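You operate a simulated robot arm through the tools that you are given. There is no shell and no other tool.

You run a simulated robot arm. Do the job below in one go: nothing can be reset, and whatever is moved stays where it is left.

Task
Dose half berry, half plain into the can under the canner's nozzle.
Fine: switch the canner on and leave it on; one dose of each, none spilt; the drink knob ends on plain; no lid; slide, roller knob and other cans stay.
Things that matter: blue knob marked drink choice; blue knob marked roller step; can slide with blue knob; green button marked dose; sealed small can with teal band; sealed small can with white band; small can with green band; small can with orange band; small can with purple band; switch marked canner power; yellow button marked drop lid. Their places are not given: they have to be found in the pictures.

It is judged by the outcome, as a careful person would: the job done as asked, and still so three seconds after it is handed in. It fails if anything else is knocked over, pushed out of place, dropped, spilled or broken. Lids that push on must go on centred and level and be pressed home; caps that screw on are set level and turned clockwise until they are tight.

Robot
A 6-joint arm with a two-finger gripper, fixed in place. Base frame: the origin is at the foot of the arm, x ahead of it, y to its left, z up; the work surface is at about z = 86. Readings come in cm, degrees, newtons and seconds.
With the tool pointing down near the work surface it reaches from about 14 to 68 cm from the base axis. Its first joint turns from -66.0 to 66.0 degrees. Payload 2.45 kg.
The TCP is the grasp point between the finger pads, 3 cm short of the fingertips. In the tool frame z runs along the fingers and y along their closing line. The gripper opens to 10.6 cm. The gripper's body begins 7.9 cm behind the TCP.
Orientation is that of the tool frame in the base frame, as a unit quaternion [w, x, y, z]. With the fingers straight down and closing along the base's y, the tool's x points along the base's -x, its y along +y and its z along -z.

Tools
- The arm moves only by the tool apply_moves. Its argument "rows" is a list of rows, each a list of 3 entries, a list of its own where there are three numbers: the opening, from 0 (shut) to 1 (fully open), then the shift along the tool's x, y, z in cm, then the turn, a rotation vector about the tool's x, y, z in degrees. In form: [[fingers, [dx, dy, dz], [wx, wy, wz]], ...]. A call has 1 to 20 rows; each row shifts and turns the commanded pose from where the row before left it, along the tool's axes as they then stand. Each row takes 0.2 s and may step no farther than 5 cm and 8.6 degrees from the row before; otherwise, or with a gripper value out of range, the whole call is refused. Where a pose cannot be reached the arm comes as near as it can. A force on the tool above 40 N (or 10 N above the force at the start of the call, whichever is more), or a blocked arm, ends the call early, and 0.2 s more pass. Each finger travels about 15.3 cm/s and halts on what it meets, pressing with about 37 N; the grip force reading is that of the motor and also rises with nothing between the fingers. The clock runs only during rows and for 0.2 s after the last one: add rows that do not move to give the fingers time. It gives the time, the measured TCP pose, the force on the tool (base axes), the opening and the grip force at its end, in the units of the frame above (readings bear some noise), with the torque about the TCP (base axes, N m) and any sound that the robot's microphone picked up, and new pictures: "views" is both (left out), scene, wrist or none.
- Cameras (640 x 400 px; columns grow to the right, rows downward): "scene" is fixed at [3.25, 39.49, 142.45]; the picture's right is [-0.93, -0.36, 0.00], its down [-0.13, 0.35, -0.93] and it looks along [0.33, -0.87, -0.38] (base axes); focal length 336 px, centre (320, 200). "wrist" rides on the gripper at [7.6, -0.2, -10.6] in the tool frame; the picture's right is [0.02, 1.00, 0.00], its down [-0.78, 0.02, -0.62] and it looks along [-0.62, 0.01, 0.78] (tool axes); focal length 247 px, centre (320, 200).
- point_at(camera, pixels): for up to 12 pixels [column, row] of the newest picture of that camera ("zoom" is the newest enlarged one), the place [x, y, z] in the base frame of the surface seen there, good to about 0.2 cm. No time passes.
- enlarge(camera, box): a new picture of the part [left, top, right, bottom] of that camera's present view, enlarged. No time passes.
- close_job(): hands the job in; it is judged then, once.

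Open the gripper and draw the arm clear of the work before you hand the job in, unless the task says otherwise.

The tools are called after ">>>" as a command line: name --argument value ..., lists and objects as JSON in quotes. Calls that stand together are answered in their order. apply_moves: Moves the arm, as the interface text tells. Its arguments: {"type":"object","properties":{"rows":{"type":"array"},"views":{"type":"string","enum":["both","scene","wrist","none"]}},"required":["rows"]} The other tools are called the same way: point_at (camera, pixels) gives the place of the surface under pixels of a picture; enlarge (camera, box) takes an enlarged picture of a part of a camera's view; close_job () hands the job in.

At the start:

```text
clock: 0.0
position: [35.43, -3.36, 128.82]
tool_rot: [0.0, 0.0, 1.0, 0.0]
force: [-0.4, 0.3, -0.3]
moment: [0.01, 0.0, -0.04]
gripper_width: 10.6
grasp_force: 0.1
```

scene: 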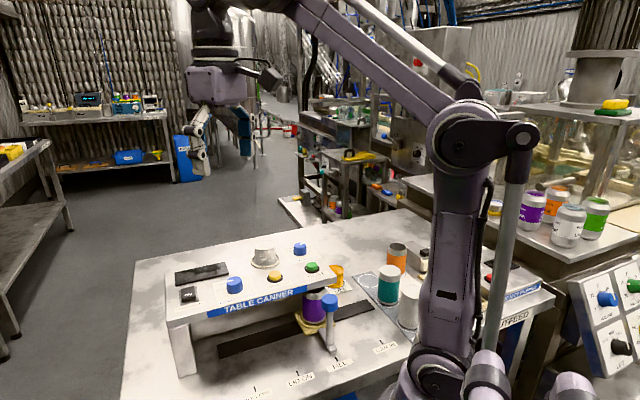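
wrist: 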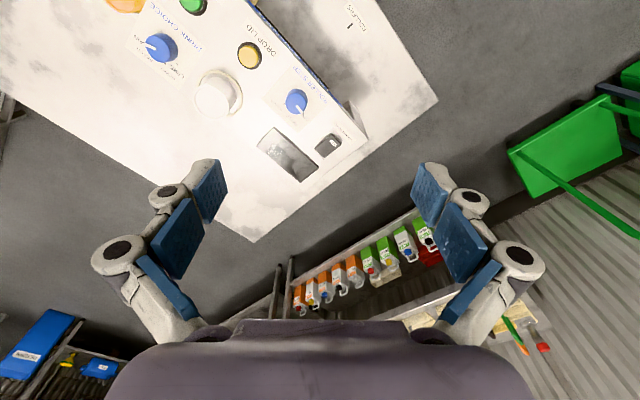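

The pictures show the canner panel with two blue knobs, green and yellow buttons and a power switch. I enlarge both views to read the markings.

>>> enlarge --camera "scene" --box '[130, 210, 450, 400]'

>>> enlarge --camera "wrist" --box '[90, 0, 410, 200]'

```text
2.00 times, centred on (290, 305) of scene
```

zoom: 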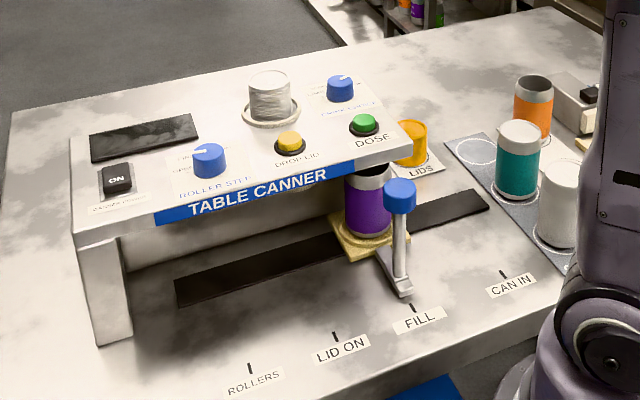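

```text
2.00 times, centred on (250, 100) of wrist
```

zoom: 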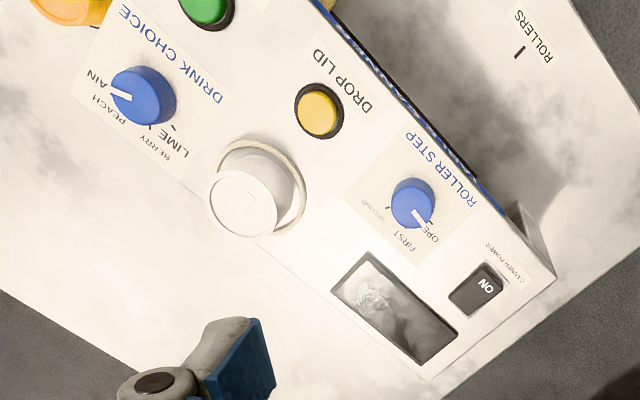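

The zoomed wrist view shows the drink knob with PLAIN / PEACH / BERRY / LIME labels and the power switch reading "ON". I locate features and zoom in more.

>>> enlarge --camera "wrist" --box '[110, 0, 230, 90]'

>>> point_at --camera "wrist" --pixels '[[161, 47], [297, 101], [194, 5], [249, 54], [329, 145], [335, 140], [323, 150], [150, 46], [255, 240], [365, 138], [215, 95], [290, 155]]'

>>> point_at --camera "scene" --pixels '[[300, 244], [300, 256], [312, 264], [312, 271], [235, 278], [189, 294], [275, 274], [314, 293], [330, 300], [332, 335], [265, 250], [315, 308]]'

```text
4.44 times, centred on (170, 45) of wrist
```

zoom: 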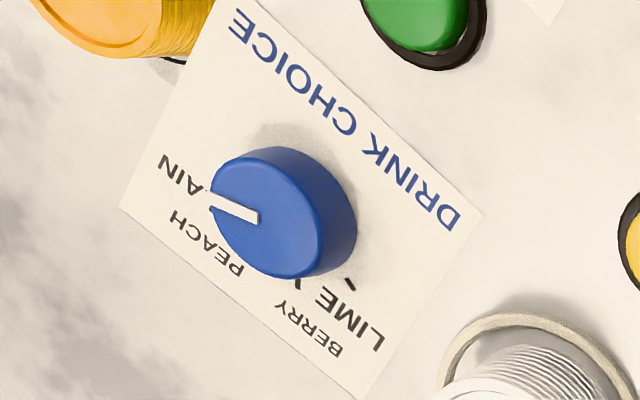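

```text
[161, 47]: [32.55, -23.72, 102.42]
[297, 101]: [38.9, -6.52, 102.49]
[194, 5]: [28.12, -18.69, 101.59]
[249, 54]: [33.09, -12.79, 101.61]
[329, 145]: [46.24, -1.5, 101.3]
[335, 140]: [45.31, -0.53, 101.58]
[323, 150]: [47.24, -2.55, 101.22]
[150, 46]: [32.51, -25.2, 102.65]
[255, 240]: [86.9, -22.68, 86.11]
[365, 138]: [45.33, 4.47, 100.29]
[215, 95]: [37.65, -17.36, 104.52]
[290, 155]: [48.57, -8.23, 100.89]
```

```text
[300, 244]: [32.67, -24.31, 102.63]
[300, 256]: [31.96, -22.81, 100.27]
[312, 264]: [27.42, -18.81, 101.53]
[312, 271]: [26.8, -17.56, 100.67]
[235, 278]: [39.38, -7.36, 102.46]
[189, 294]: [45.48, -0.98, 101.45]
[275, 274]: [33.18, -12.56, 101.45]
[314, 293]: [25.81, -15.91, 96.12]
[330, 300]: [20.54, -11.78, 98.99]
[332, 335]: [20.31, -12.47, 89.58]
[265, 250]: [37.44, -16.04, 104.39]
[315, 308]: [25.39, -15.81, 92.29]
```

The drink knob sits near (32.5,-24,102.6), the switch near (46,-1.5,101.3). I zoom in on the power switch and screen, and on the knob pointer in the scene view.

>>> enlarge --camera "wrist" --box '[250, 75, 380, 195]'

>>> enlarge --camera "scene" --box '[255, 230, 365, 300]'

>>> enlarge --camera "scene" --box '[150, 250, 250, 320]'

>>> enlarge --camera "scene" --box '[280, 270, 380, 370]'

```text
3.33 times, centred on (315, 135) of wrist
```

zoom: 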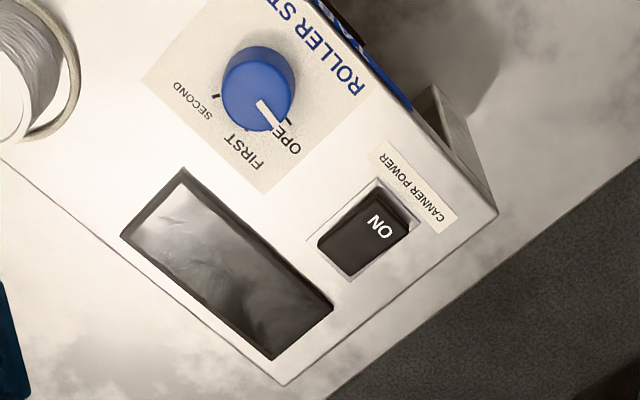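

```text
5.71 times, centred on (310, 265) of scene
```

zoom: 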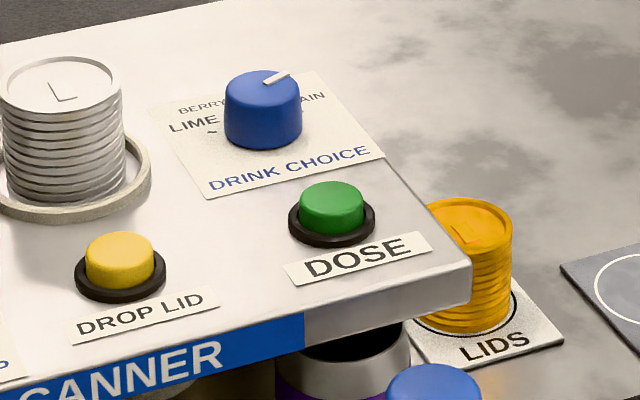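

```text
5.71 times, centred on (200, 285) of scene
```

zoom: 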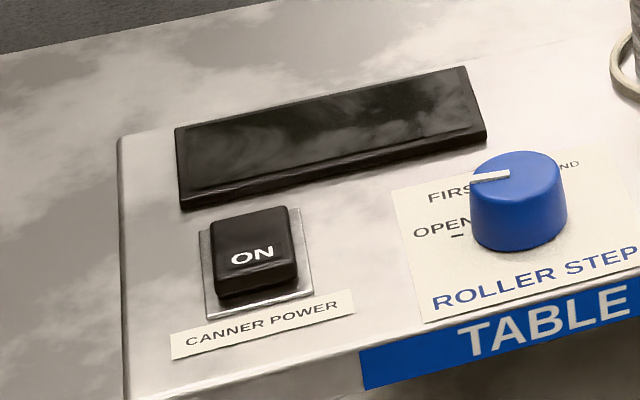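

```text
4.00 times, centred on (330, 320) of scene
```

zoom: 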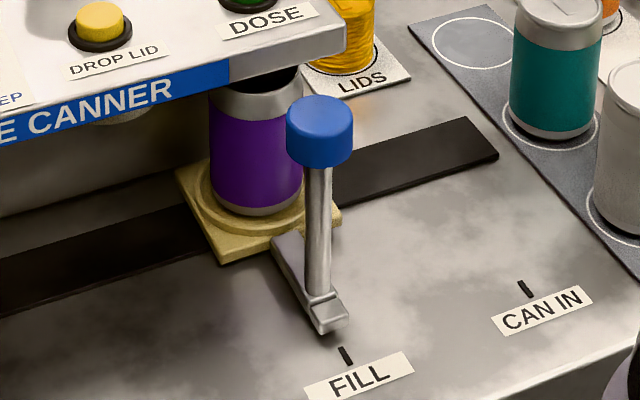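

The rocker's "ON" half (towards the CANNER POWER label) looks raised and the screen is dark, so the canner is off. I measure the switch's shape and the panel's corners.

>>> point_at --camera "wrist" --pixels '[[332.4, 143.4], [338, 138], [326, 149], [320, 153], [332.5, 131], [344, 143], [315, 147], [325, 156], [366, 138], [304, 250], [262, 12], [340, 134]]'

>>> point_at --camera "scene" --pixels '[[189, 302], [189, 295], [189, 288], [189, 298], [180, 297], [200, 292], [183, 289], [196, 287], [172, 346], [169, 304], [336, 280], [329, 263]]'

```text
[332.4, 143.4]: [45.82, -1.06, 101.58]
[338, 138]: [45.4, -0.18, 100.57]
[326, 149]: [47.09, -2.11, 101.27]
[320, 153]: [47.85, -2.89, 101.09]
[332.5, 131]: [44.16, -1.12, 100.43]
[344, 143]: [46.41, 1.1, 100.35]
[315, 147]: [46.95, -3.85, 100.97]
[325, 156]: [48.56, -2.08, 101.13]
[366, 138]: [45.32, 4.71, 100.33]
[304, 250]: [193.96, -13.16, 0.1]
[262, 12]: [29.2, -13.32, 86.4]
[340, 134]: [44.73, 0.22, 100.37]
```

```text
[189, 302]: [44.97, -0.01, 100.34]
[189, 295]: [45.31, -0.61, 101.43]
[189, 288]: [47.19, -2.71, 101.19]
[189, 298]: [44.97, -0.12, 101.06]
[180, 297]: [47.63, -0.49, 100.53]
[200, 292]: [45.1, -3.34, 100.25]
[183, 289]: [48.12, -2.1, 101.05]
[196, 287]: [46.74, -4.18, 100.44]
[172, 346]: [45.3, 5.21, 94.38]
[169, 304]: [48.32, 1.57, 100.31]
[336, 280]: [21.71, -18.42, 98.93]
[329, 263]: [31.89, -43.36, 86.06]
```

The panel is turned about 45° and its top is at z≈100.3; the ON end of the rocker is at about (45.5,-0.8,101.6). I move the wrist camera to look at the drink knob from closer up.

>>> apply_moves --rows '[[1, [2.57, -3.43, 1.8], [0, 0, 0]], [1, [2.57, -3.43, 1.8], [0, 0, 0]], [1, [2.57, -3.43, 1.8], [0, 0, 0]], [1, [2.57, -3.43, 1.8], [0, 0, 0]], [1, [2.57, -3.43, 1.8], [0, 0, 0]], [1, [2.57, -3.43, 1.8], [0, 0, 0]], [1, [0, 0, 0], [0, 0, 0]]]' --views "both"

```text
clock: 1.6
position: [20.05, -23.95, 117.82]
tool_rot: [-0.001, 0.0, 1.0, -0.001]
force: [0.6, -0.7, -0.3]
moment: [0.02, -0.02, 0.03]
gripper_width: 10.59
grasp_force: 0.1
```

scene: 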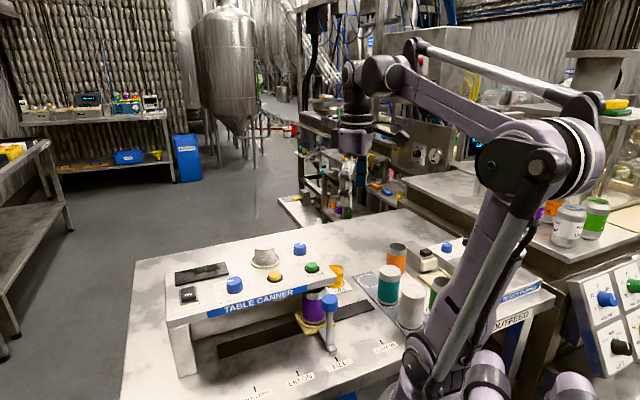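
wrist: 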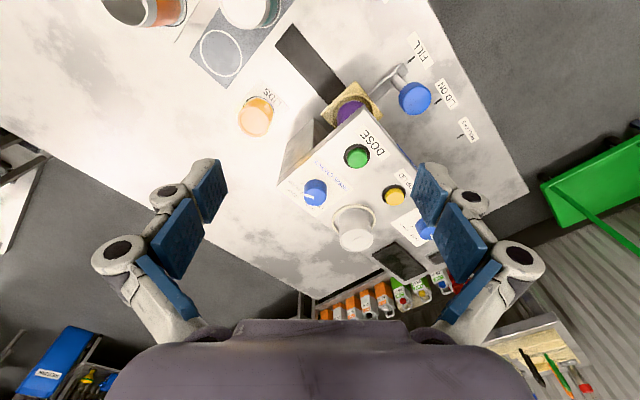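

The drink knob now appears at wrist (315,192). I zoom in on it and the can.

>>> enlarge --camera "wrist" --box '[280, 165, 360, 215]'

>>> enlarge --camera "wrist" --box '[270, 20, 490, 170]'

>>> point_at --camera "wrist" --pixels '[[315, 192], [306, 197], [322, 186], [357, 155], [394, 194], [355, 225], [355, 240], [361, 108], [282, 183], [253, 115], [413, 97], [350, 105]]'

```text
8.00 times, centred on (320, 190) of wrist
```

zoom: 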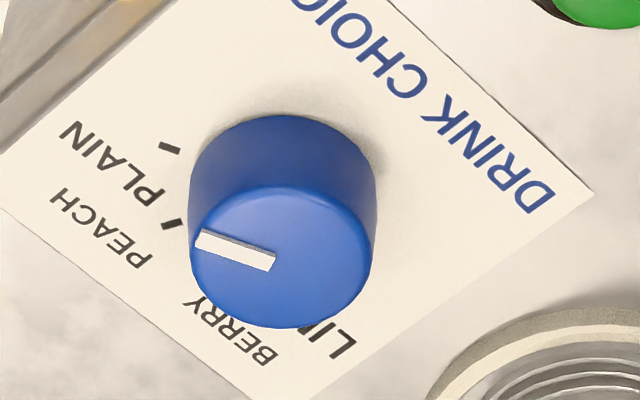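

```text
2.67 times, centred on (380, 95) of wrist
```

zoom: 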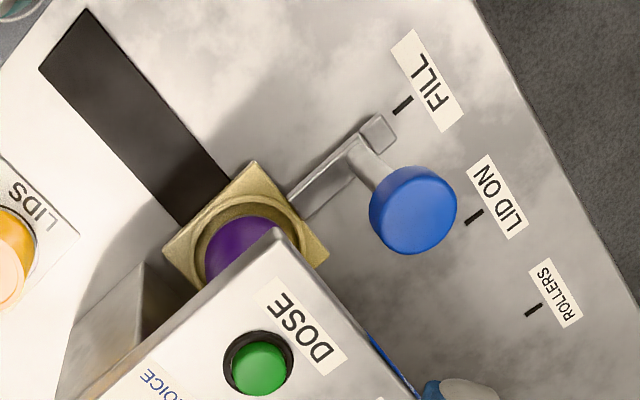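

```text
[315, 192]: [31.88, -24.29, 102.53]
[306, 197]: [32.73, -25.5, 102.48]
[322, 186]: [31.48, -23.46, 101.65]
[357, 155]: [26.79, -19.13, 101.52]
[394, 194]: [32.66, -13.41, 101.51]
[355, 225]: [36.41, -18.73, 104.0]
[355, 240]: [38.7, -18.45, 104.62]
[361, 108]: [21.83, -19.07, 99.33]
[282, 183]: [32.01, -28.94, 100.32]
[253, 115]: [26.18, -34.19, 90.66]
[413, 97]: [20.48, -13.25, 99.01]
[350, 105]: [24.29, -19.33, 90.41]
```

The pointer at zoom (200,242) lines up with the PLAIN tick (170,147), so the knob is on plain now, and the slide arm is on the FILL mark. First I go to the power switch with the fingers shut, staying high, and turn the tool 45° to match the panel.

>>> apply_moves --rows '[[0.5, [-3.18, 2.9, 0.3], [0, 0, 0]], [0, [-3.18, 2.9, 0.3], [0, 0, 0]], [0, [-3.18, 2.9, 0.3], [0, 0, 0]], [0, [-3.18, 2.9, 0.3], [0, 0, 0]], [0, [-3.18, 2.9, 0.3], [0, 0, 0]], [0, [-3.18, 2.9, 0.3], [0, 0, 0]], [0, [-3.18, 2.9, 0.3], [0, 0, 0]], [0, [-3.18, 2.9, 0.3], [0, 0, 0]], [0, [0, 0, 0], [0, 0, 7.5]], [0, [0, 0, 0], [0, 0, 7.5]], [0, [0, 0, 0], [0, 0, 7.5]], [0, [0, 0, 0], [0, 0, 7.5]], [0, [0, 0, 0], [0, 0, 7.5]], [0, [0, 0, 0], [0, 0, 7.5]], [0, [0, 0, 0], [0, 0, 0]]]' --views "both"

```text
clock: 4.8
position: [45.49, -0.76, 115.51]
tool_rot: [0.0, 0.384, 0.923, 0.0]
force: [-0.1, -0.4, 0.0]
moment: [0.01, -0.01, -0.01]
gripper_width: 0.0
grasp_force: 28.9
```

scene: 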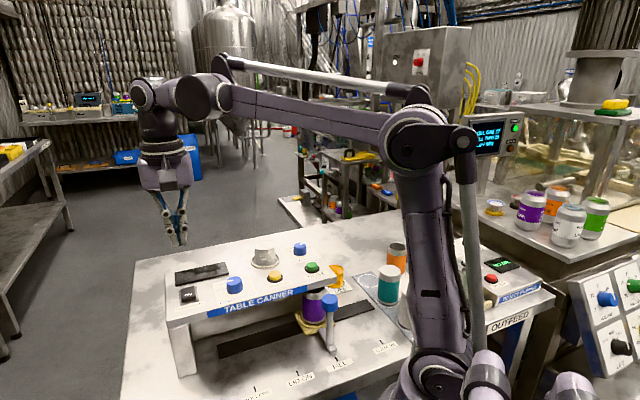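
wrist: 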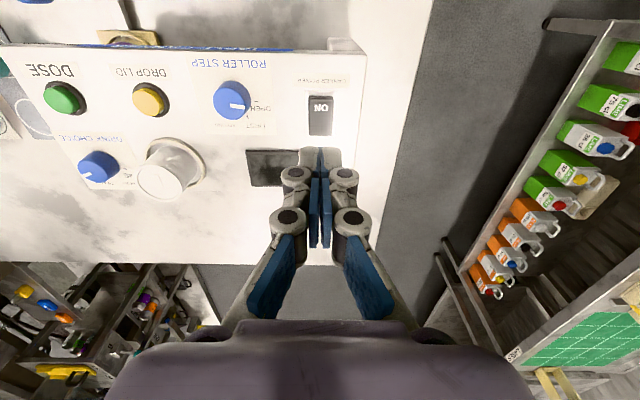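

The view is square with the panel and the switch is at wrist (320,112), centred on the tool's line. I measure the switch, knobs and buttons again from here.

>>> point_at --camera "wrist" --pixels '[[320, 100], [320, 107], [320, 115], [320, 124], [320, 131], [309, 108], [331, 108], [150, 98], [62, 97], [232, 101], [98, 166], [163, 180]]'

>>> enlarge --camera "wrist" --box '[270, 75, 370, 145]'

```text
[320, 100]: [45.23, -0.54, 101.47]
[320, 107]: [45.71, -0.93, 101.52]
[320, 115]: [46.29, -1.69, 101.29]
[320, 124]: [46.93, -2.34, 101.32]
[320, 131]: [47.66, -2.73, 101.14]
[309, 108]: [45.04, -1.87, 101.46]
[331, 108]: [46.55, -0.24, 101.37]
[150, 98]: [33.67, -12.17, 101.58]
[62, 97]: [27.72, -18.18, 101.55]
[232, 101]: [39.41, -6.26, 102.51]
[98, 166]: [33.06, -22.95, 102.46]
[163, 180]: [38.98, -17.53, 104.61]
```

```text
5.71 times, centred on (320, 110) of wrist
```

zoom: 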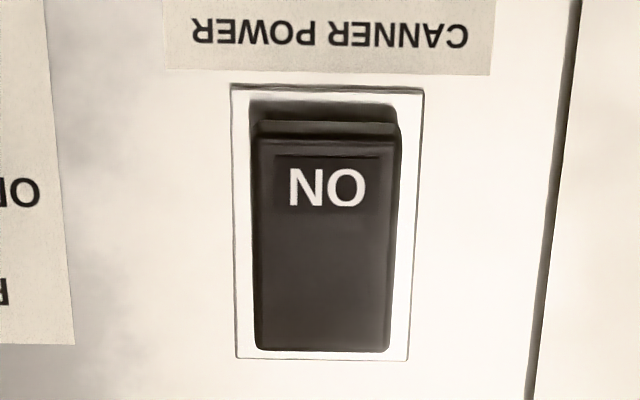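

The ON end is under the tool at about (45.5,-0.75,101.5). I descend to just above it and press down gently in small steps.

>>> apply_moves --rows '[[0, [0, 0, 4], [0, 0, 0]], [0, [0, 0, 4], [0, 0, 0]], [0, [0, 0, 2.2], [0, 0, 0]], [0, [0, 0, 0.4], [0, 0, 0]], [0, [0, 0, 0.2], [0, 0, 0]], [0, [0, 0, 0.2], [0, 0, 0]]]' --views "wrist"

```text
clock: 6.2
position: [45.43, -0.69, 104.6]
tool_rot: [0.0, 0.382, 0.924, 0.0]
force: [-0.5, 0.3, 0.0]
moment: [0.02, 0.01, -0.03]
gripper_width: 0.0
grasp_force: 28.6
```

wrist: 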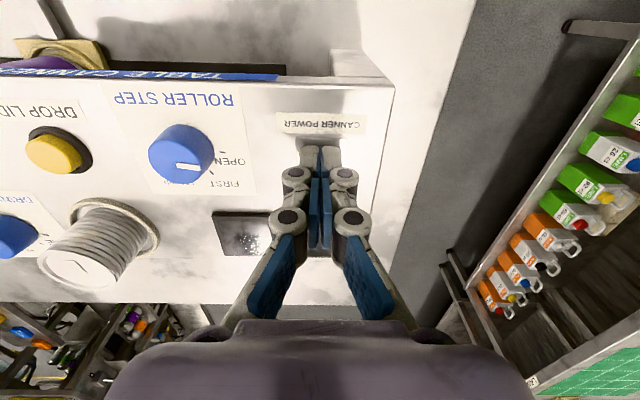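

No contact yet with fingertips at z≈101.6. I press on by 0.6 cm in small steps.

>>> apply_moves --rows '[[0, [0, 0, 0.15], [0, 0, 0]], [0, [0, 0, 0.15], [0, 0, 0]], [0, [0, 0, 0.15], [0, 0, 0]], [0, [0, 0, 0.1], [0, 0, 0]]]' --views "scene"

```text
clock: 7.2
position: [45.38, -0.77, 103.95]
tool_rot: [0.0, 0.383, 0.924, 0.0]
force: [-0.2, -0.3, 0.9]
moment: [0.03, -0.03, 0.03]
gripper_width: 0.61
grasp_force: 28.4
```

scene: 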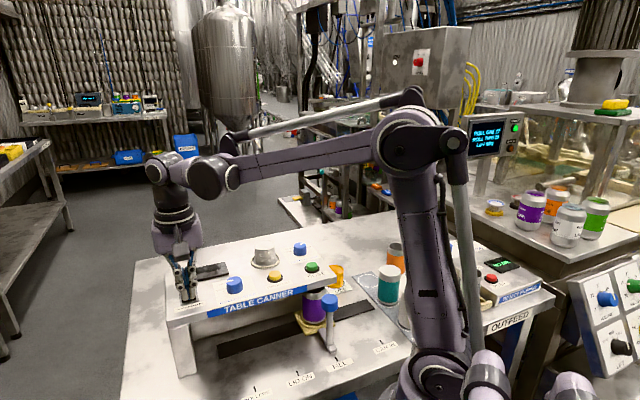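

The gripper width reads 0.61, a bit odd, with nearly no force. I look closely at the switch and the screen.

>>> enlarge --camera "scene" --box '[140, 230, 260, 320]'

>>> enlarge --camera "scene" --box '[410, 100, 530, 170]'

>>> enlarge --camera "wrist" --box '[190, 100, 400, 270]'

```text
4.44 times, centred on (200, 275) of scene
```

zoom: 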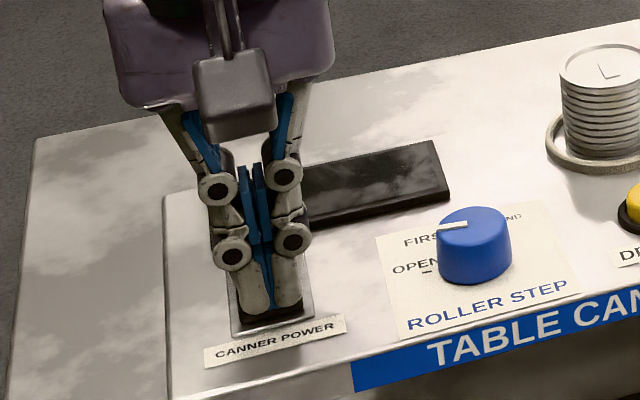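

```text
5.33 times, centred on (470, 135) of scene
```

zoom: 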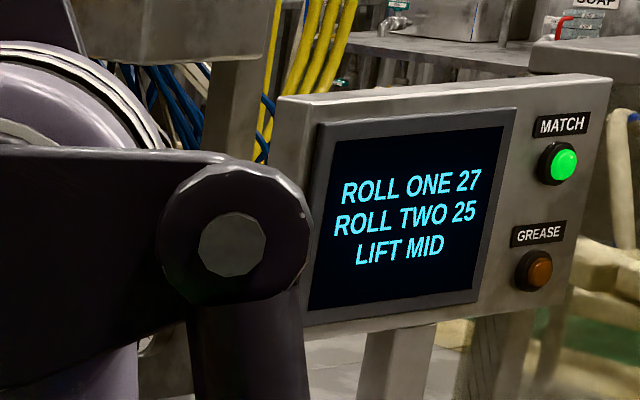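

```text
2.35 times, centred on (295, 185) of wrist
```

zoom: 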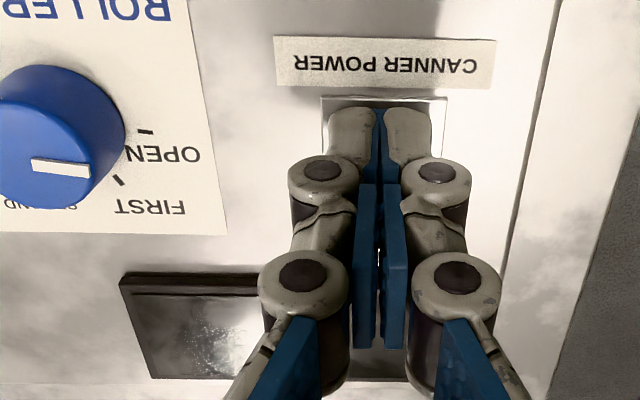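

The screen is still dark and the tips only rest on the rocker. I press a bit further, 0.4 cm, in small steps.

>>> apply_moves --rows '[[0, [0, 0, 0.1], [0, 0, 0]], [0, [0, 0, 0.1], [0, 0, 0]], [0, [0, 0, 0.1], [0, 0, 0]], [0, [0, 0, 0.1], [0, 0, 0]]]' --views "both"

```text
clock: 8.1
position: [45.43, -0.66, 103.83]
tool_rot: [0.0, 0.383, 0.924, 0.0]
force: [-2.3, 0.5, 8.9]
moment: [-0.06, 0.03, -0.02]
gripper_width: 0.59
grasp_force: 28.5
stopped in row 4: the force on the tool passed its limit at 44 N (the readings are from after the stop); the commanded pose is now the measured one
```

scene: 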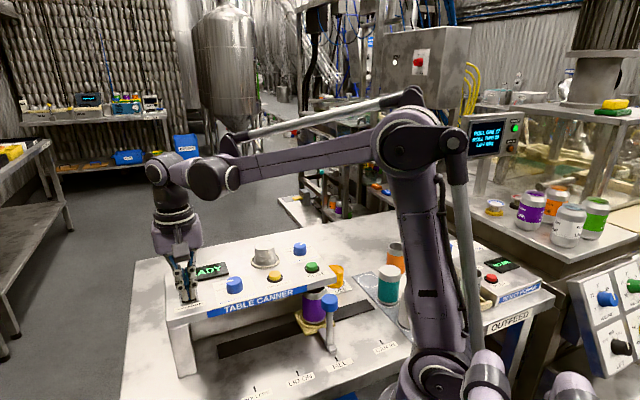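
wrist: 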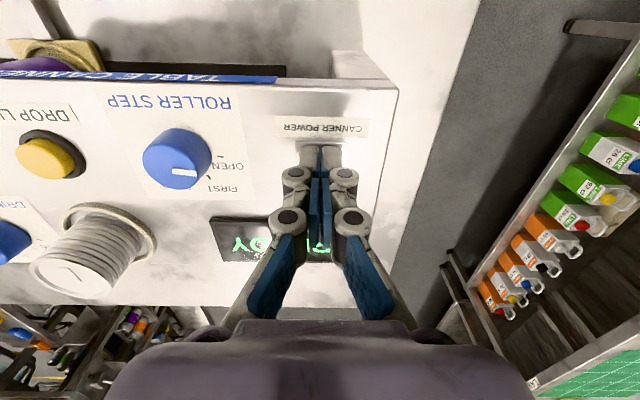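

The screen lit up ("READY"), so the power is on. I lift straight up and check.

>>> apply_moves --rows '[[0, [0, 0, -1], [0, 0, 0]], [0, [0, 0, -4], [0, 0, 0]], [0, [0, 0, -4.5], [0, 0, 0]], [0, [0, 0, 0], [0, 0, 0]]]' --views "both"

```text
clock: 9.1
position: [45.43, -0.72, 113.36]
tool_rot: [0.0, 0.382, 0.924, 0.001]
force: [-0.1, -0.5, -0.1]
moment: [0.04, 0.02, -0.03]
gripper_width: 0.0
grasp_force: 28.7
```

scene: 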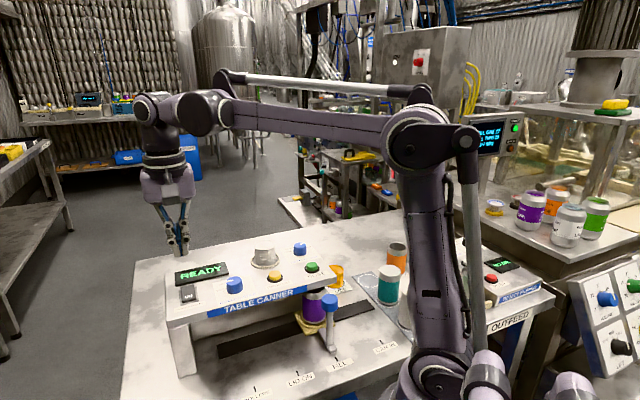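
wrist: 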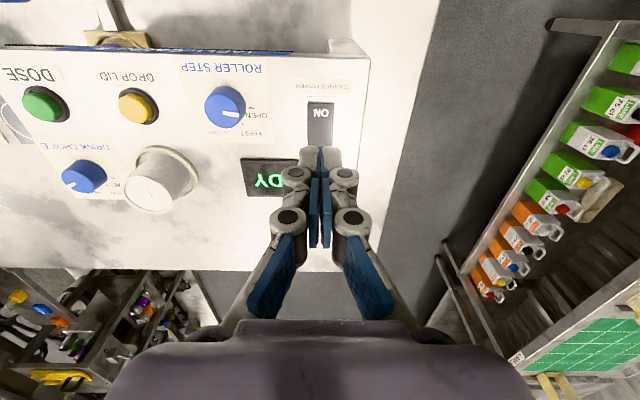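

The screen shows READY at scene (200,272). Now I move above the drink knob near (32.65,-24.4), staying at height 113, and open the fingers partway.

>>> apply_moves --rows '[[0, [-1.29, -4.295, 0], [0, 0, 0]], [0, [-1.29, -4.295, 0], [0, 0, 0]], [0, [-1.29, -4.295, 0], [0, 0, 0]], [0.5, [-1.29, -4.295, 0], [0, 0, 0]], [0.5, [-1.29, -4.295, 0], [0, 0, 0]], [0.5, [-1.29, -4.295, 0], [0, 0, 0]], [0.5, [0, 0, 0], [0, 0, 0]]]' --views "both"

```text
clock: 10.7
position: [32.54, -24.54, 113.43]
tool_rot: [0.001, 0.382, 0.924, 0.0]
force: [-0.3, -0.1, 0.6]
moment: [0.03, 0.02, 0.04]
gripper_width: 5.31
grasp_force: 0.1
```

scene: 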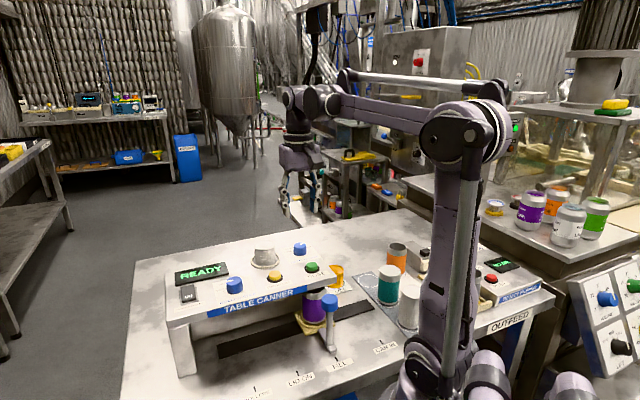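
wrist: 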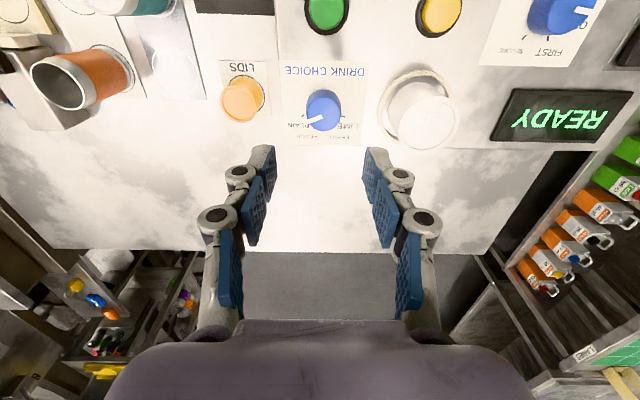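

The knob is now at wrist (323,110), nearly under the tool. I zoom in to find its centre and the pointer.

>>> enlarge --camera "wrist" --box '[275, 80, 371, 140]'

>>> point_at --camera "wrist" --pixels '[[323, 112], [323, 104], [323, 120], [310, 112], [336, 112], [325, 10], [412, 118], [430, 130], [390, 110], [420, 95], [438, 12], [298, 108]]'

```text
6.67 times, centred on (323, 110) of wrist
```

zoom: 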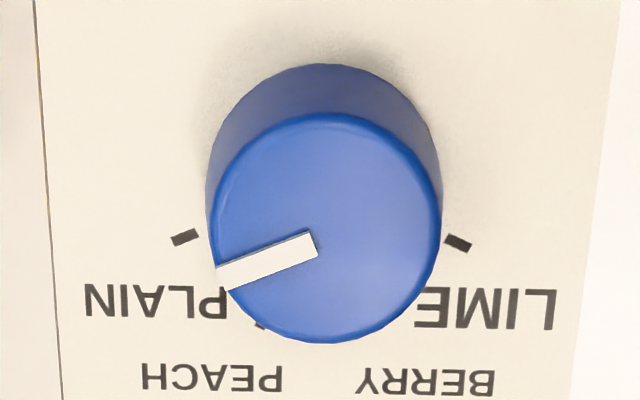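

```text
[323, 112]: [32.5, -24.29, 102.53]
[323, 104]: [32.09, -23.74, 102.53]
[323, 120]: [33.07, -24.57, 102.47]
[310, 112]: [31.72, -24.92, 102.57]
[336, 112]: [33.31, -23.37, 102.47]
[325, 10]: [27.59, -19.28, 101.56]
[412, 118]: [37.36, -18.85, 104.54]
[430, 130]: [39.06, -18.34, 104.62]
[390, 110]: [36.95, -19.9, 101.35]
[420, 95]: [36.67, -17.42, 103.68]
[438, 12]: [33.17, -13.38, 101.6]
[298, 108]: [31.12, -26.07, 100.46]
```

The knob's centre is about 0.2 cm along tool +y from the tool axis, 3.07 cm across, and the marks are about 40° apart, so BERRY is 80° anticlockwise from PLAIN. I descend around it with fingers half open.

>>> apply_moves --rows '[[0.5, [0.05, 0.2, 4], [0, 0, 0]], [0.5, [0, 0, 3], [0, 0, 0]], [0.5, [0, 0, 1.5], [0, 0, 0]], [0.5, [0, 0, 1.0], [0, 0, 0]], [0.5, [0, 0, 0], [0, 0, 0]]]' --views "both"

```text
clock: 11.9
position: [32.73, -24.34, 103.85]
tool_rot: [0.001, 0.382, 0.924, 0.0]
force: [-0.3, 0.1, 0.5]
moment: [0.02, -0.02, 0.01]
gripper_width: 5.28
grasp_force: 0.0
```

scene: 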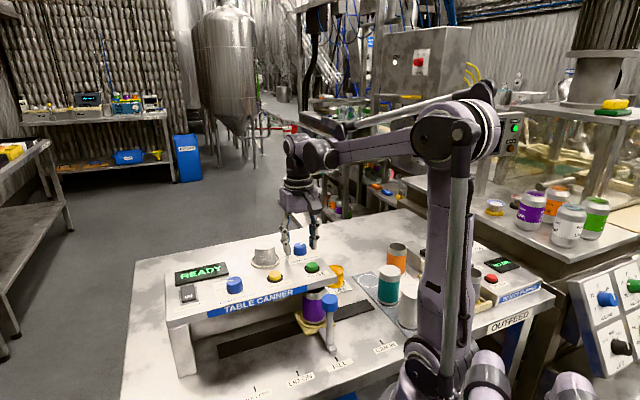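
wrist: 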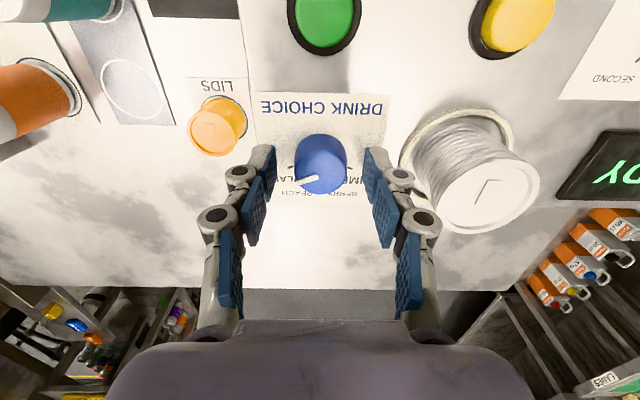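

The fingers straddle the knob evenly (pads at columns 263 and 378, knob at 321). I close on it.

>>> apply_moves --rows '[[0.2, [0, 0, 0], [0, 0, 0]], [0.2, [0, 0, 0], [0, 0, 0]]]' --views "wrist"

```text
clock: 12.5
position: [32.7, -24.36, 103.89]
tool_rot: [0.002, 0.383, 0.924, 0.0]
force: [1.8, 1.3, 6.2]
moment: [0.12, 0.02, 0.0]
gripper_width: 3.15
grasp_force: 45.0
```

wrist: 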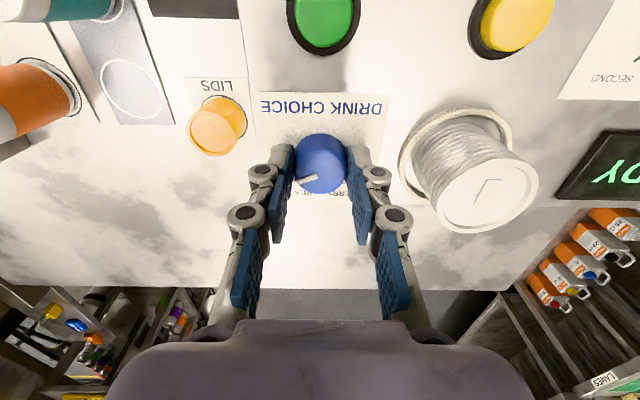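

Gripped at 3.15 cm. I turn anticlockwise 40° first and check.

>>> apply_moves --rows '[[0.2, [0, 0, 0], [0, 0, -8]], [0.2, [0, 0, 0], [0, 0, -8]], [0.2, [0, 0, 0], [0, 0, -8]], [0.2, [0, 0, 0], [0, 0, -8]], [0.2, [0, 0, 0], [0, 0, -8]]]' --views "both"

```text
clock: 13.7
position: [32.76, -24.39, 103.8]
tool_rot: [0.001, 0.043, 0.999, -0.001]
force: [-0.2, 0.0, -1.0]
moment: [0.06, -0.16, -0.02]
gripper_width: 3.12
grasp_force: 45.0
```

scene: 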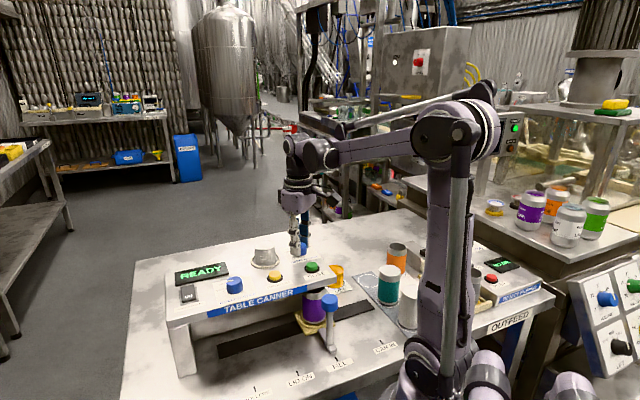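
wrist: 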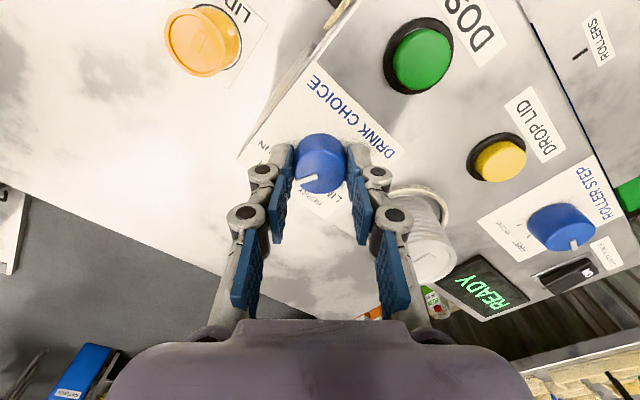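

The pointer turned along with the fingers (still at wrist (303,180)). I turn another 40° to BERRY.

>>> apply_moves --rows '[[0.2, [0, 0, 0], [0, 0, -8]], [0.2, [0, 0, 0], [0, 0, -8]], [0.2, [0, 0, 0], [0, 0, -8]], [0.2, [0, 0, 0], [0, 0, -8]], [0.2, [0, 0, 0], [0, 0, -8]], [0.2, [0, 0, 0], [0, 0, 0]]]' --views "both"

```text
clock: 15.1
position: [32.7, -24.32, 103.89]
tool_rot: [0.001, -0.302, 0.953, -0.001]
force: [-1.5, -8.6, 0.9]
moment: [-0.13, -0.11, -0.01]
gripper_width: 3.13
grasp_force: 45.5
```

scene: 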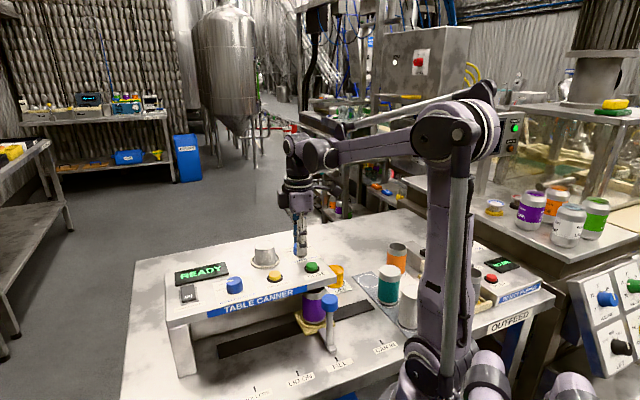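
wrist: 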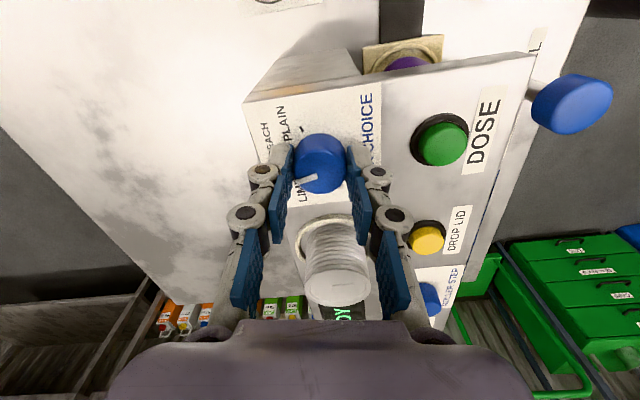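

The tool has turned 80° in all. I open to half and rise straight up to inspect the pointer.

>>> apply_moves --rows '[[0.45, [0, 0, 0], [0, 0, 0]], [0.45, [0, 0, -1.5], [0, 0, 0]], [0.45, [0, 0, -4], [0, 0, 0]], [0.45, [0, 0, -4], [0, 0, 0]], [0.45, [0, 0, 0], [0, 0, 0]]]' --views "both"

```text
clock: 16.3
position: [32.81, -24.31, 113.24]
tool_rot: [0.0, -0.301, 0.954, -0.001]
force: [0.2, 0.4, 0.3]
moment: [0.03, 0.0, -0.02]
gripper_width: 4.78
grasp_force: 0.0
```

scene: 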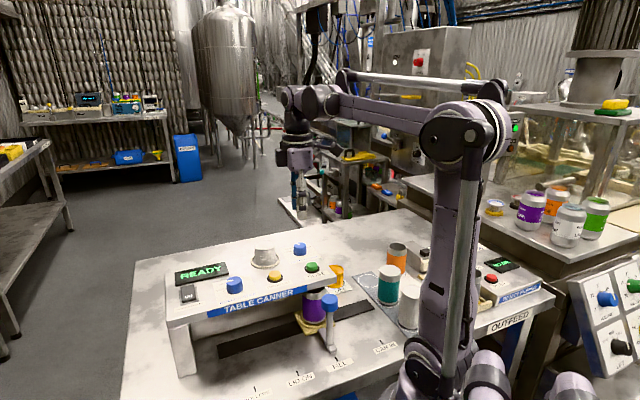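
wrist: 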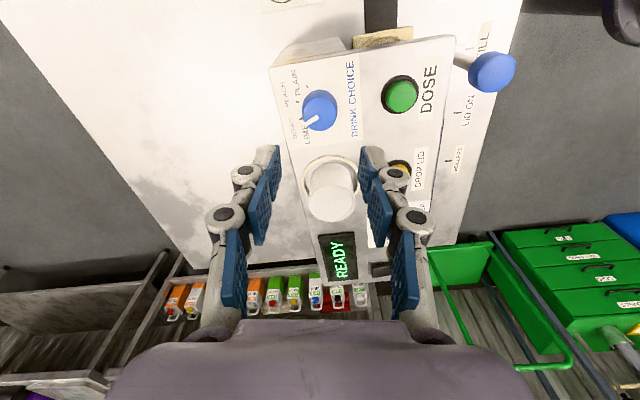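

The knob is visible at wrist (320,110); I zoom in on the pointer in both views.

>>> enlarge --camera "wrist" --box '[272, 80, 368, 140]'

>>> enlarge --camera "scene" --box '[265, 235, 335, 285]'

```text
6.67 times, centred on (320, 110) of wrist
```

zoom: 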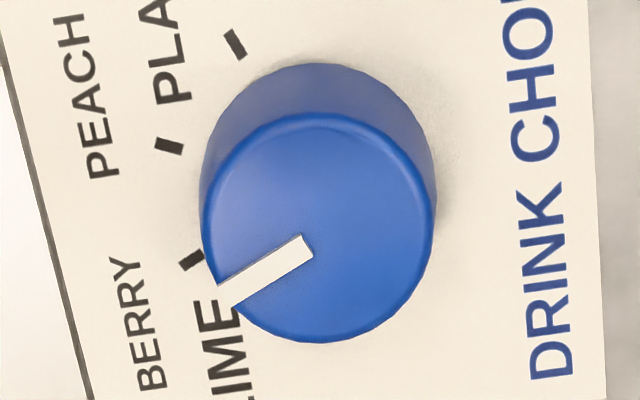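

```text
8.00 times, centred on (300, 260) of scene
```

zoom: 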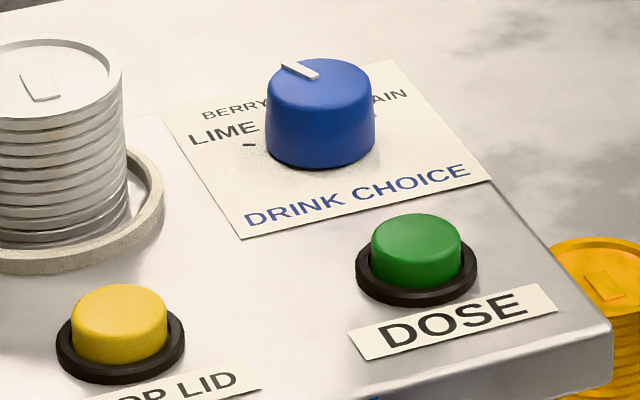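

Working out the angles, the pointer (outer end at zoom (225,297)) coincides with the BERRY tick (192,260) within about 2° — it settled in the BERRY notch. Now I shut the fingers and move above the green DOSE button.

>>> apply_moves --rows '[[0, [0.58, 3.8, 0], [0, 0, 0]], [0, [0.58, 3.8, 0], [0, 0, 0]], [0, [0, 0, 0], [0, 0, 0]]]' --views "both"

```text
clock: 17.1
position: [27.44, -18.76, 113.4]
tool_rot: [0.001, -0.302, 0.953, 0.0]
force: [0.1, -0.5, -0.3]
moment: [0.03, -0.02, 0.04]
gripper_width: 0.01
grasp_force: 28.4
```

scene: 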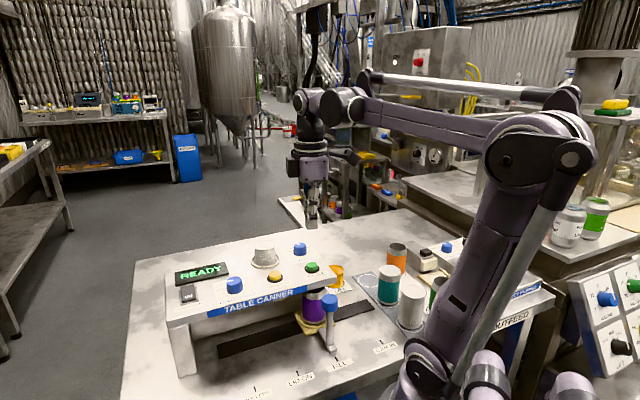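
wrist: 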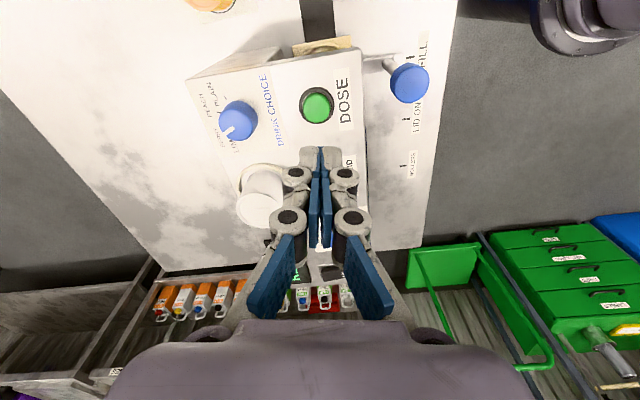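

The DOSE button is at wrist (317,106). I zoom in to centre on it, and check the knob pointer again.

>>> enlarge --camera "wrist" --box '[190, 60, 350, 160]'

>>> point_at --camera "wrist" --pixels '[[317, 107], [317, 98], [317, 116], [307, 107], [327, 107], [340, 95], [262, 195], [410, 82], [317, 125]]'

```text
4.00 times, centred on (270, 110) of wrist
```

zoom: 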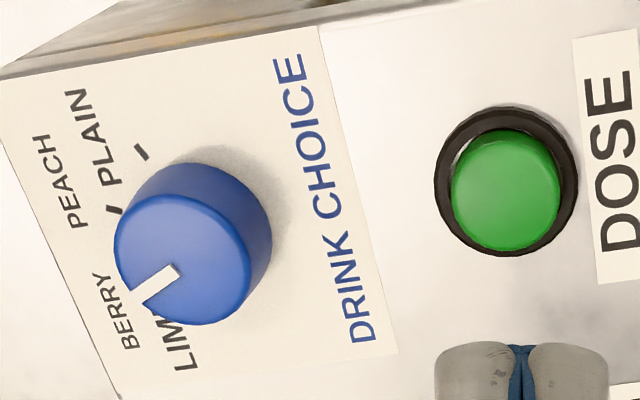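

```text
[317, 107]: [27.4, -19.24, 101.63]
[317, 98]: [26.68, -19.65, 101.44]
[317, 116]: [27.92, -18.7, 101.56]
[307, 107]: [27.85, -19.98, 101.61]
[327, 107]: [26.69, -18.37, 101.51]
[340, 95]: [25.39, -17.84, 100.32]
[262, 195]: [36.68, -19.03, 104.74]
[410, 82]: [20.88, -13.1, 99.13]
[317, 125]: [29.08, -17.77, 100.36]
```

The button centre is about 0.25 cm in tool +x and 0.4 cm in −y from the tool axis. I shift and descend to just above it.

>>> apply_moves --rows '[[0, [0.26, -0.42, 3], [0, 0, 0]], [0, [0, 0, 4], [0, 0, 0]], [0, [0, 0, 1.3], [0, 0, 0]], [0, [0, 0, 0], [0, 0, 0]]]' --views "both"

```text
clock: 18.1
position: [27.43, -19.17, 104.93]
tool_rot: [0.0, -0.3, 0.954, -0.001]
force: [0.1, 0.1, 0.1]
moment: [0.0, 0.01, 0.02]
gripper_width: 0.0
grasp_force: 28.3
```

scene: 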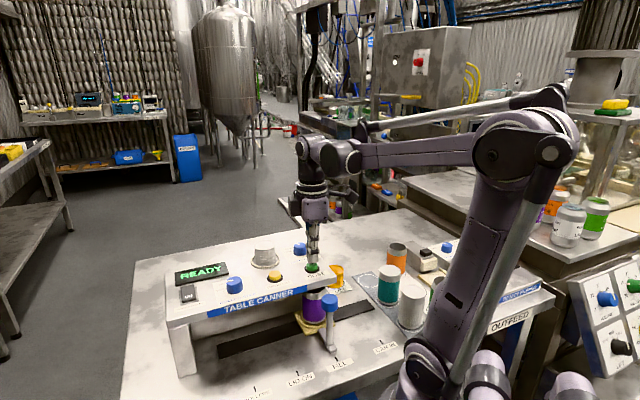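
wrist: 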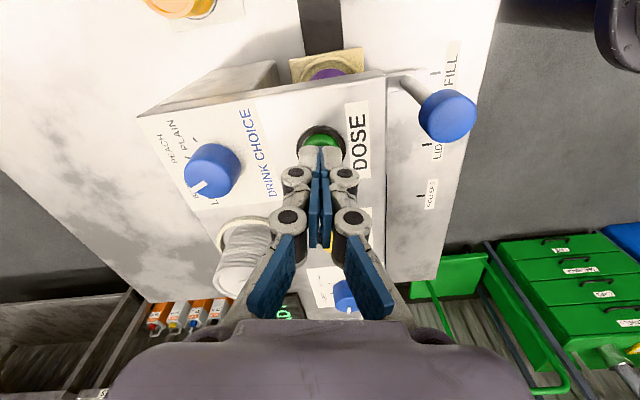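

The tips are right above the green button. I press down slowly in 0.15 cm steps, watching force and the screen.

>>> apply_moves --rows '[[0, [0, 0, 0.2], [0, 0, 0]], [0, [0, 0, 0.15], [0, 0, 0]], [0, [0, 0, 0.15], [0, 0, 0]], [0, [0, 0, 0.15], [0, 0, 0]]]' --views "scene"

```text
clock: 19.1
position: [27.58, -19.13, 104.45]
tool_rot: [0.0, -0.3, 0.954, -0.001]
force: [-0.5, -0.6, 0.9]
moment: [0.01, 0.0, -0.01]
gripper_width: 0.0
grasp_force: 28.9
```

scene: 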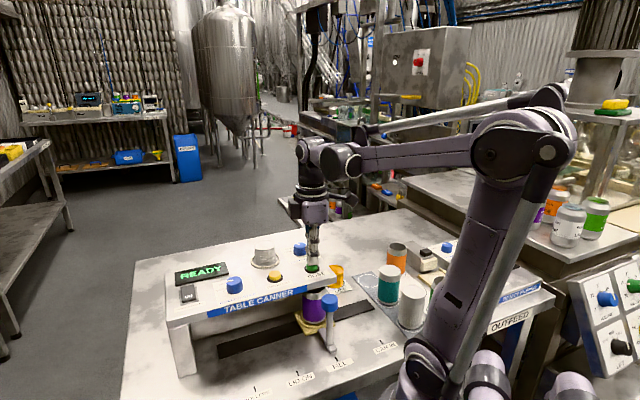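

Contact is starting (z 104.45, still READY). I press further in small steps.

>>> apply_moves --rows '[[0, [0, 0, 0.12], [0, 0, 0]], [0, [0, 0, 0.12], [0, 0, 0]]]' --views "scene"

```text
clock: 19.7
position: [27.58, -19.3, 104.19]
tool_rot: [0.0, -0.301, 0.954, -0.001]
force: [-0.3, -0.8, 1.3]
moment: [-0.03, -0.01, 0.01]
gripper_width: 0.59
grasp_force: 28.0
```

scene: 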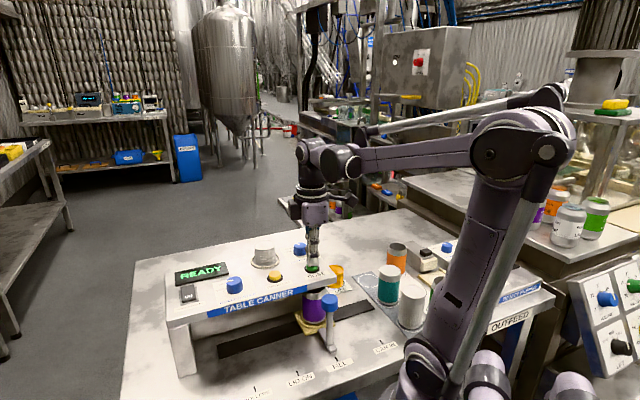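

Fingers spread slightly as they touch, as at the switch; the screen still says READY. I continue pressing.

>>> apply_moves --rows '[[0, [0, 0, 0.1], [0, 0, 0]], [0, [0, 0, 0.1], [0, 0, 0]]]' --views "scene"

```text
clock: 20.3
position: [27.43, -19.25, 104.09]
tool_rot: [0.001, -0.301, 0.954, -0.001]
force: [0.5, -0.4, 2.1]
moment: [-0.01, 0.01, 0.02]
gripper_width: 0.61
grasp_force: 28.5
heard: click
```

scene: 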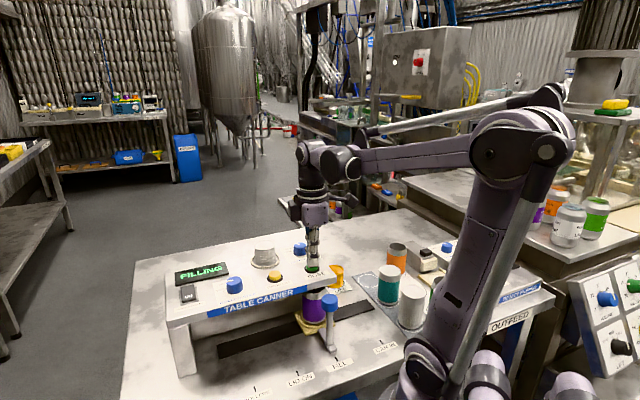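

A click was heard and the screen now reads FILLING. I lift straight off the button to release it.

>>> apply_moves --rows '[[0, [0, 0, -2], [0, 0, 0]], [0, [0, 0, -4], [0, 0, 0]], [0, [0, 0, -3], [0, 0, 0]]]' --views "both"

```text
clock: 21.1
position: [27.46, -19.4, 112.98]
tool_rot: [0.0, -0.3, 0.954, -0.001]
force: [-0.1, -0.1, 0.1]
moment: [0.0, -0.02, 0.01]
gripper_width: 0.03
grasp_force: 28.5
```

scene: 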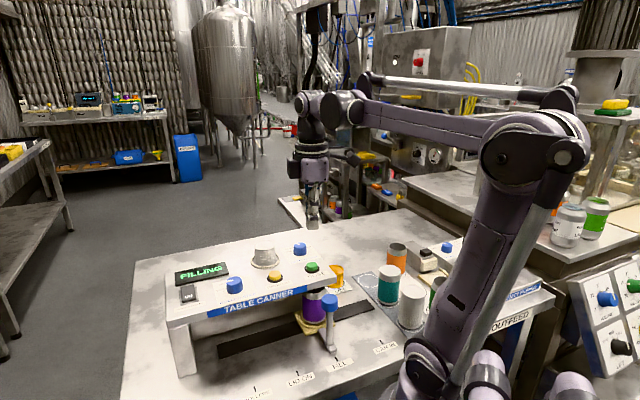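
wrist: 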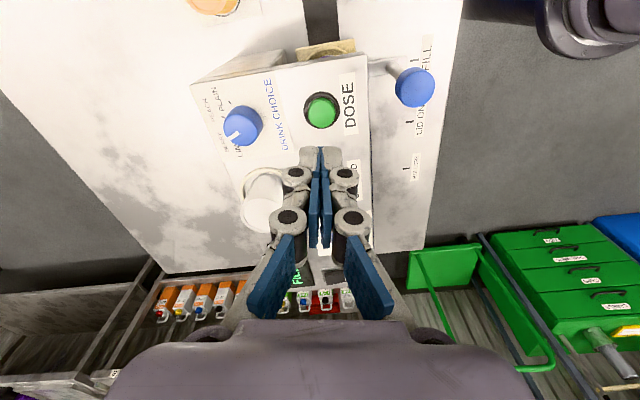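

Still FILLING. I wait two seconds with no motion until the dose finishes.

>>> apply_moves --rows '[[0, [0, 0, 0], [0, 0, 0]], [0, [0, 0, 0], [0, 0, 0]], [0, [0, 0, 0], [0, 0, 0]], [0, [0, 0, 0], [0, 0, 0]], [0, [0, 0, 0], [0, 0, 0]], [0, [0, 0, 0], [0, 0, 0]], [0, [0, 0, 0], [0, 0, 0]], [0, [0, 0, 0], [0, 0, 0]], [0, [0, 0, 0], [0, 0, 0]], [0, [0, 0, 0], [0, 0, 0]]]' --views "scene"

>>> enlarge --camera "scene" --box '[150, 235, 350, 355]'

```text
clock: 23.3
position: [27.73, -19.27, 112.93]
tool_rot: [0.001, -0.3, 0.954, 0.0]
force: [-0.5, -0.6, -0.9]
moment: [-0.02, 0.02, -0.02]
gripper_width: 0.02
grasp_force: 28.7
```

scene: 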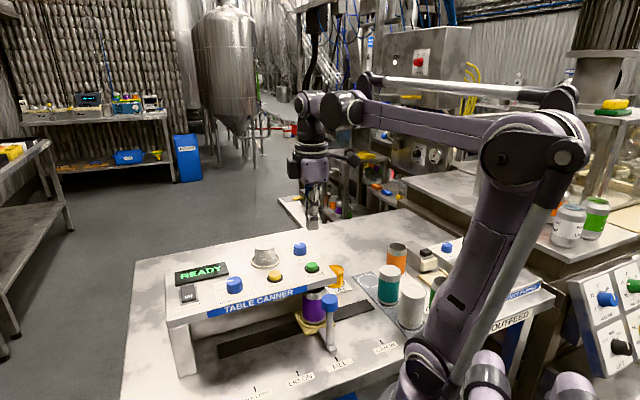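

```text
3.20 times, centred on (250, 295) of scene
```

zoom: 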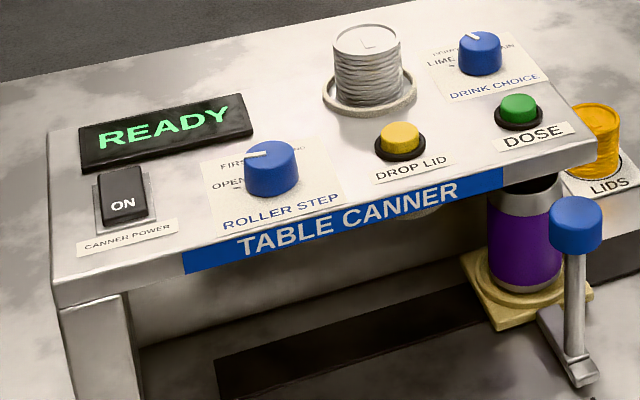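

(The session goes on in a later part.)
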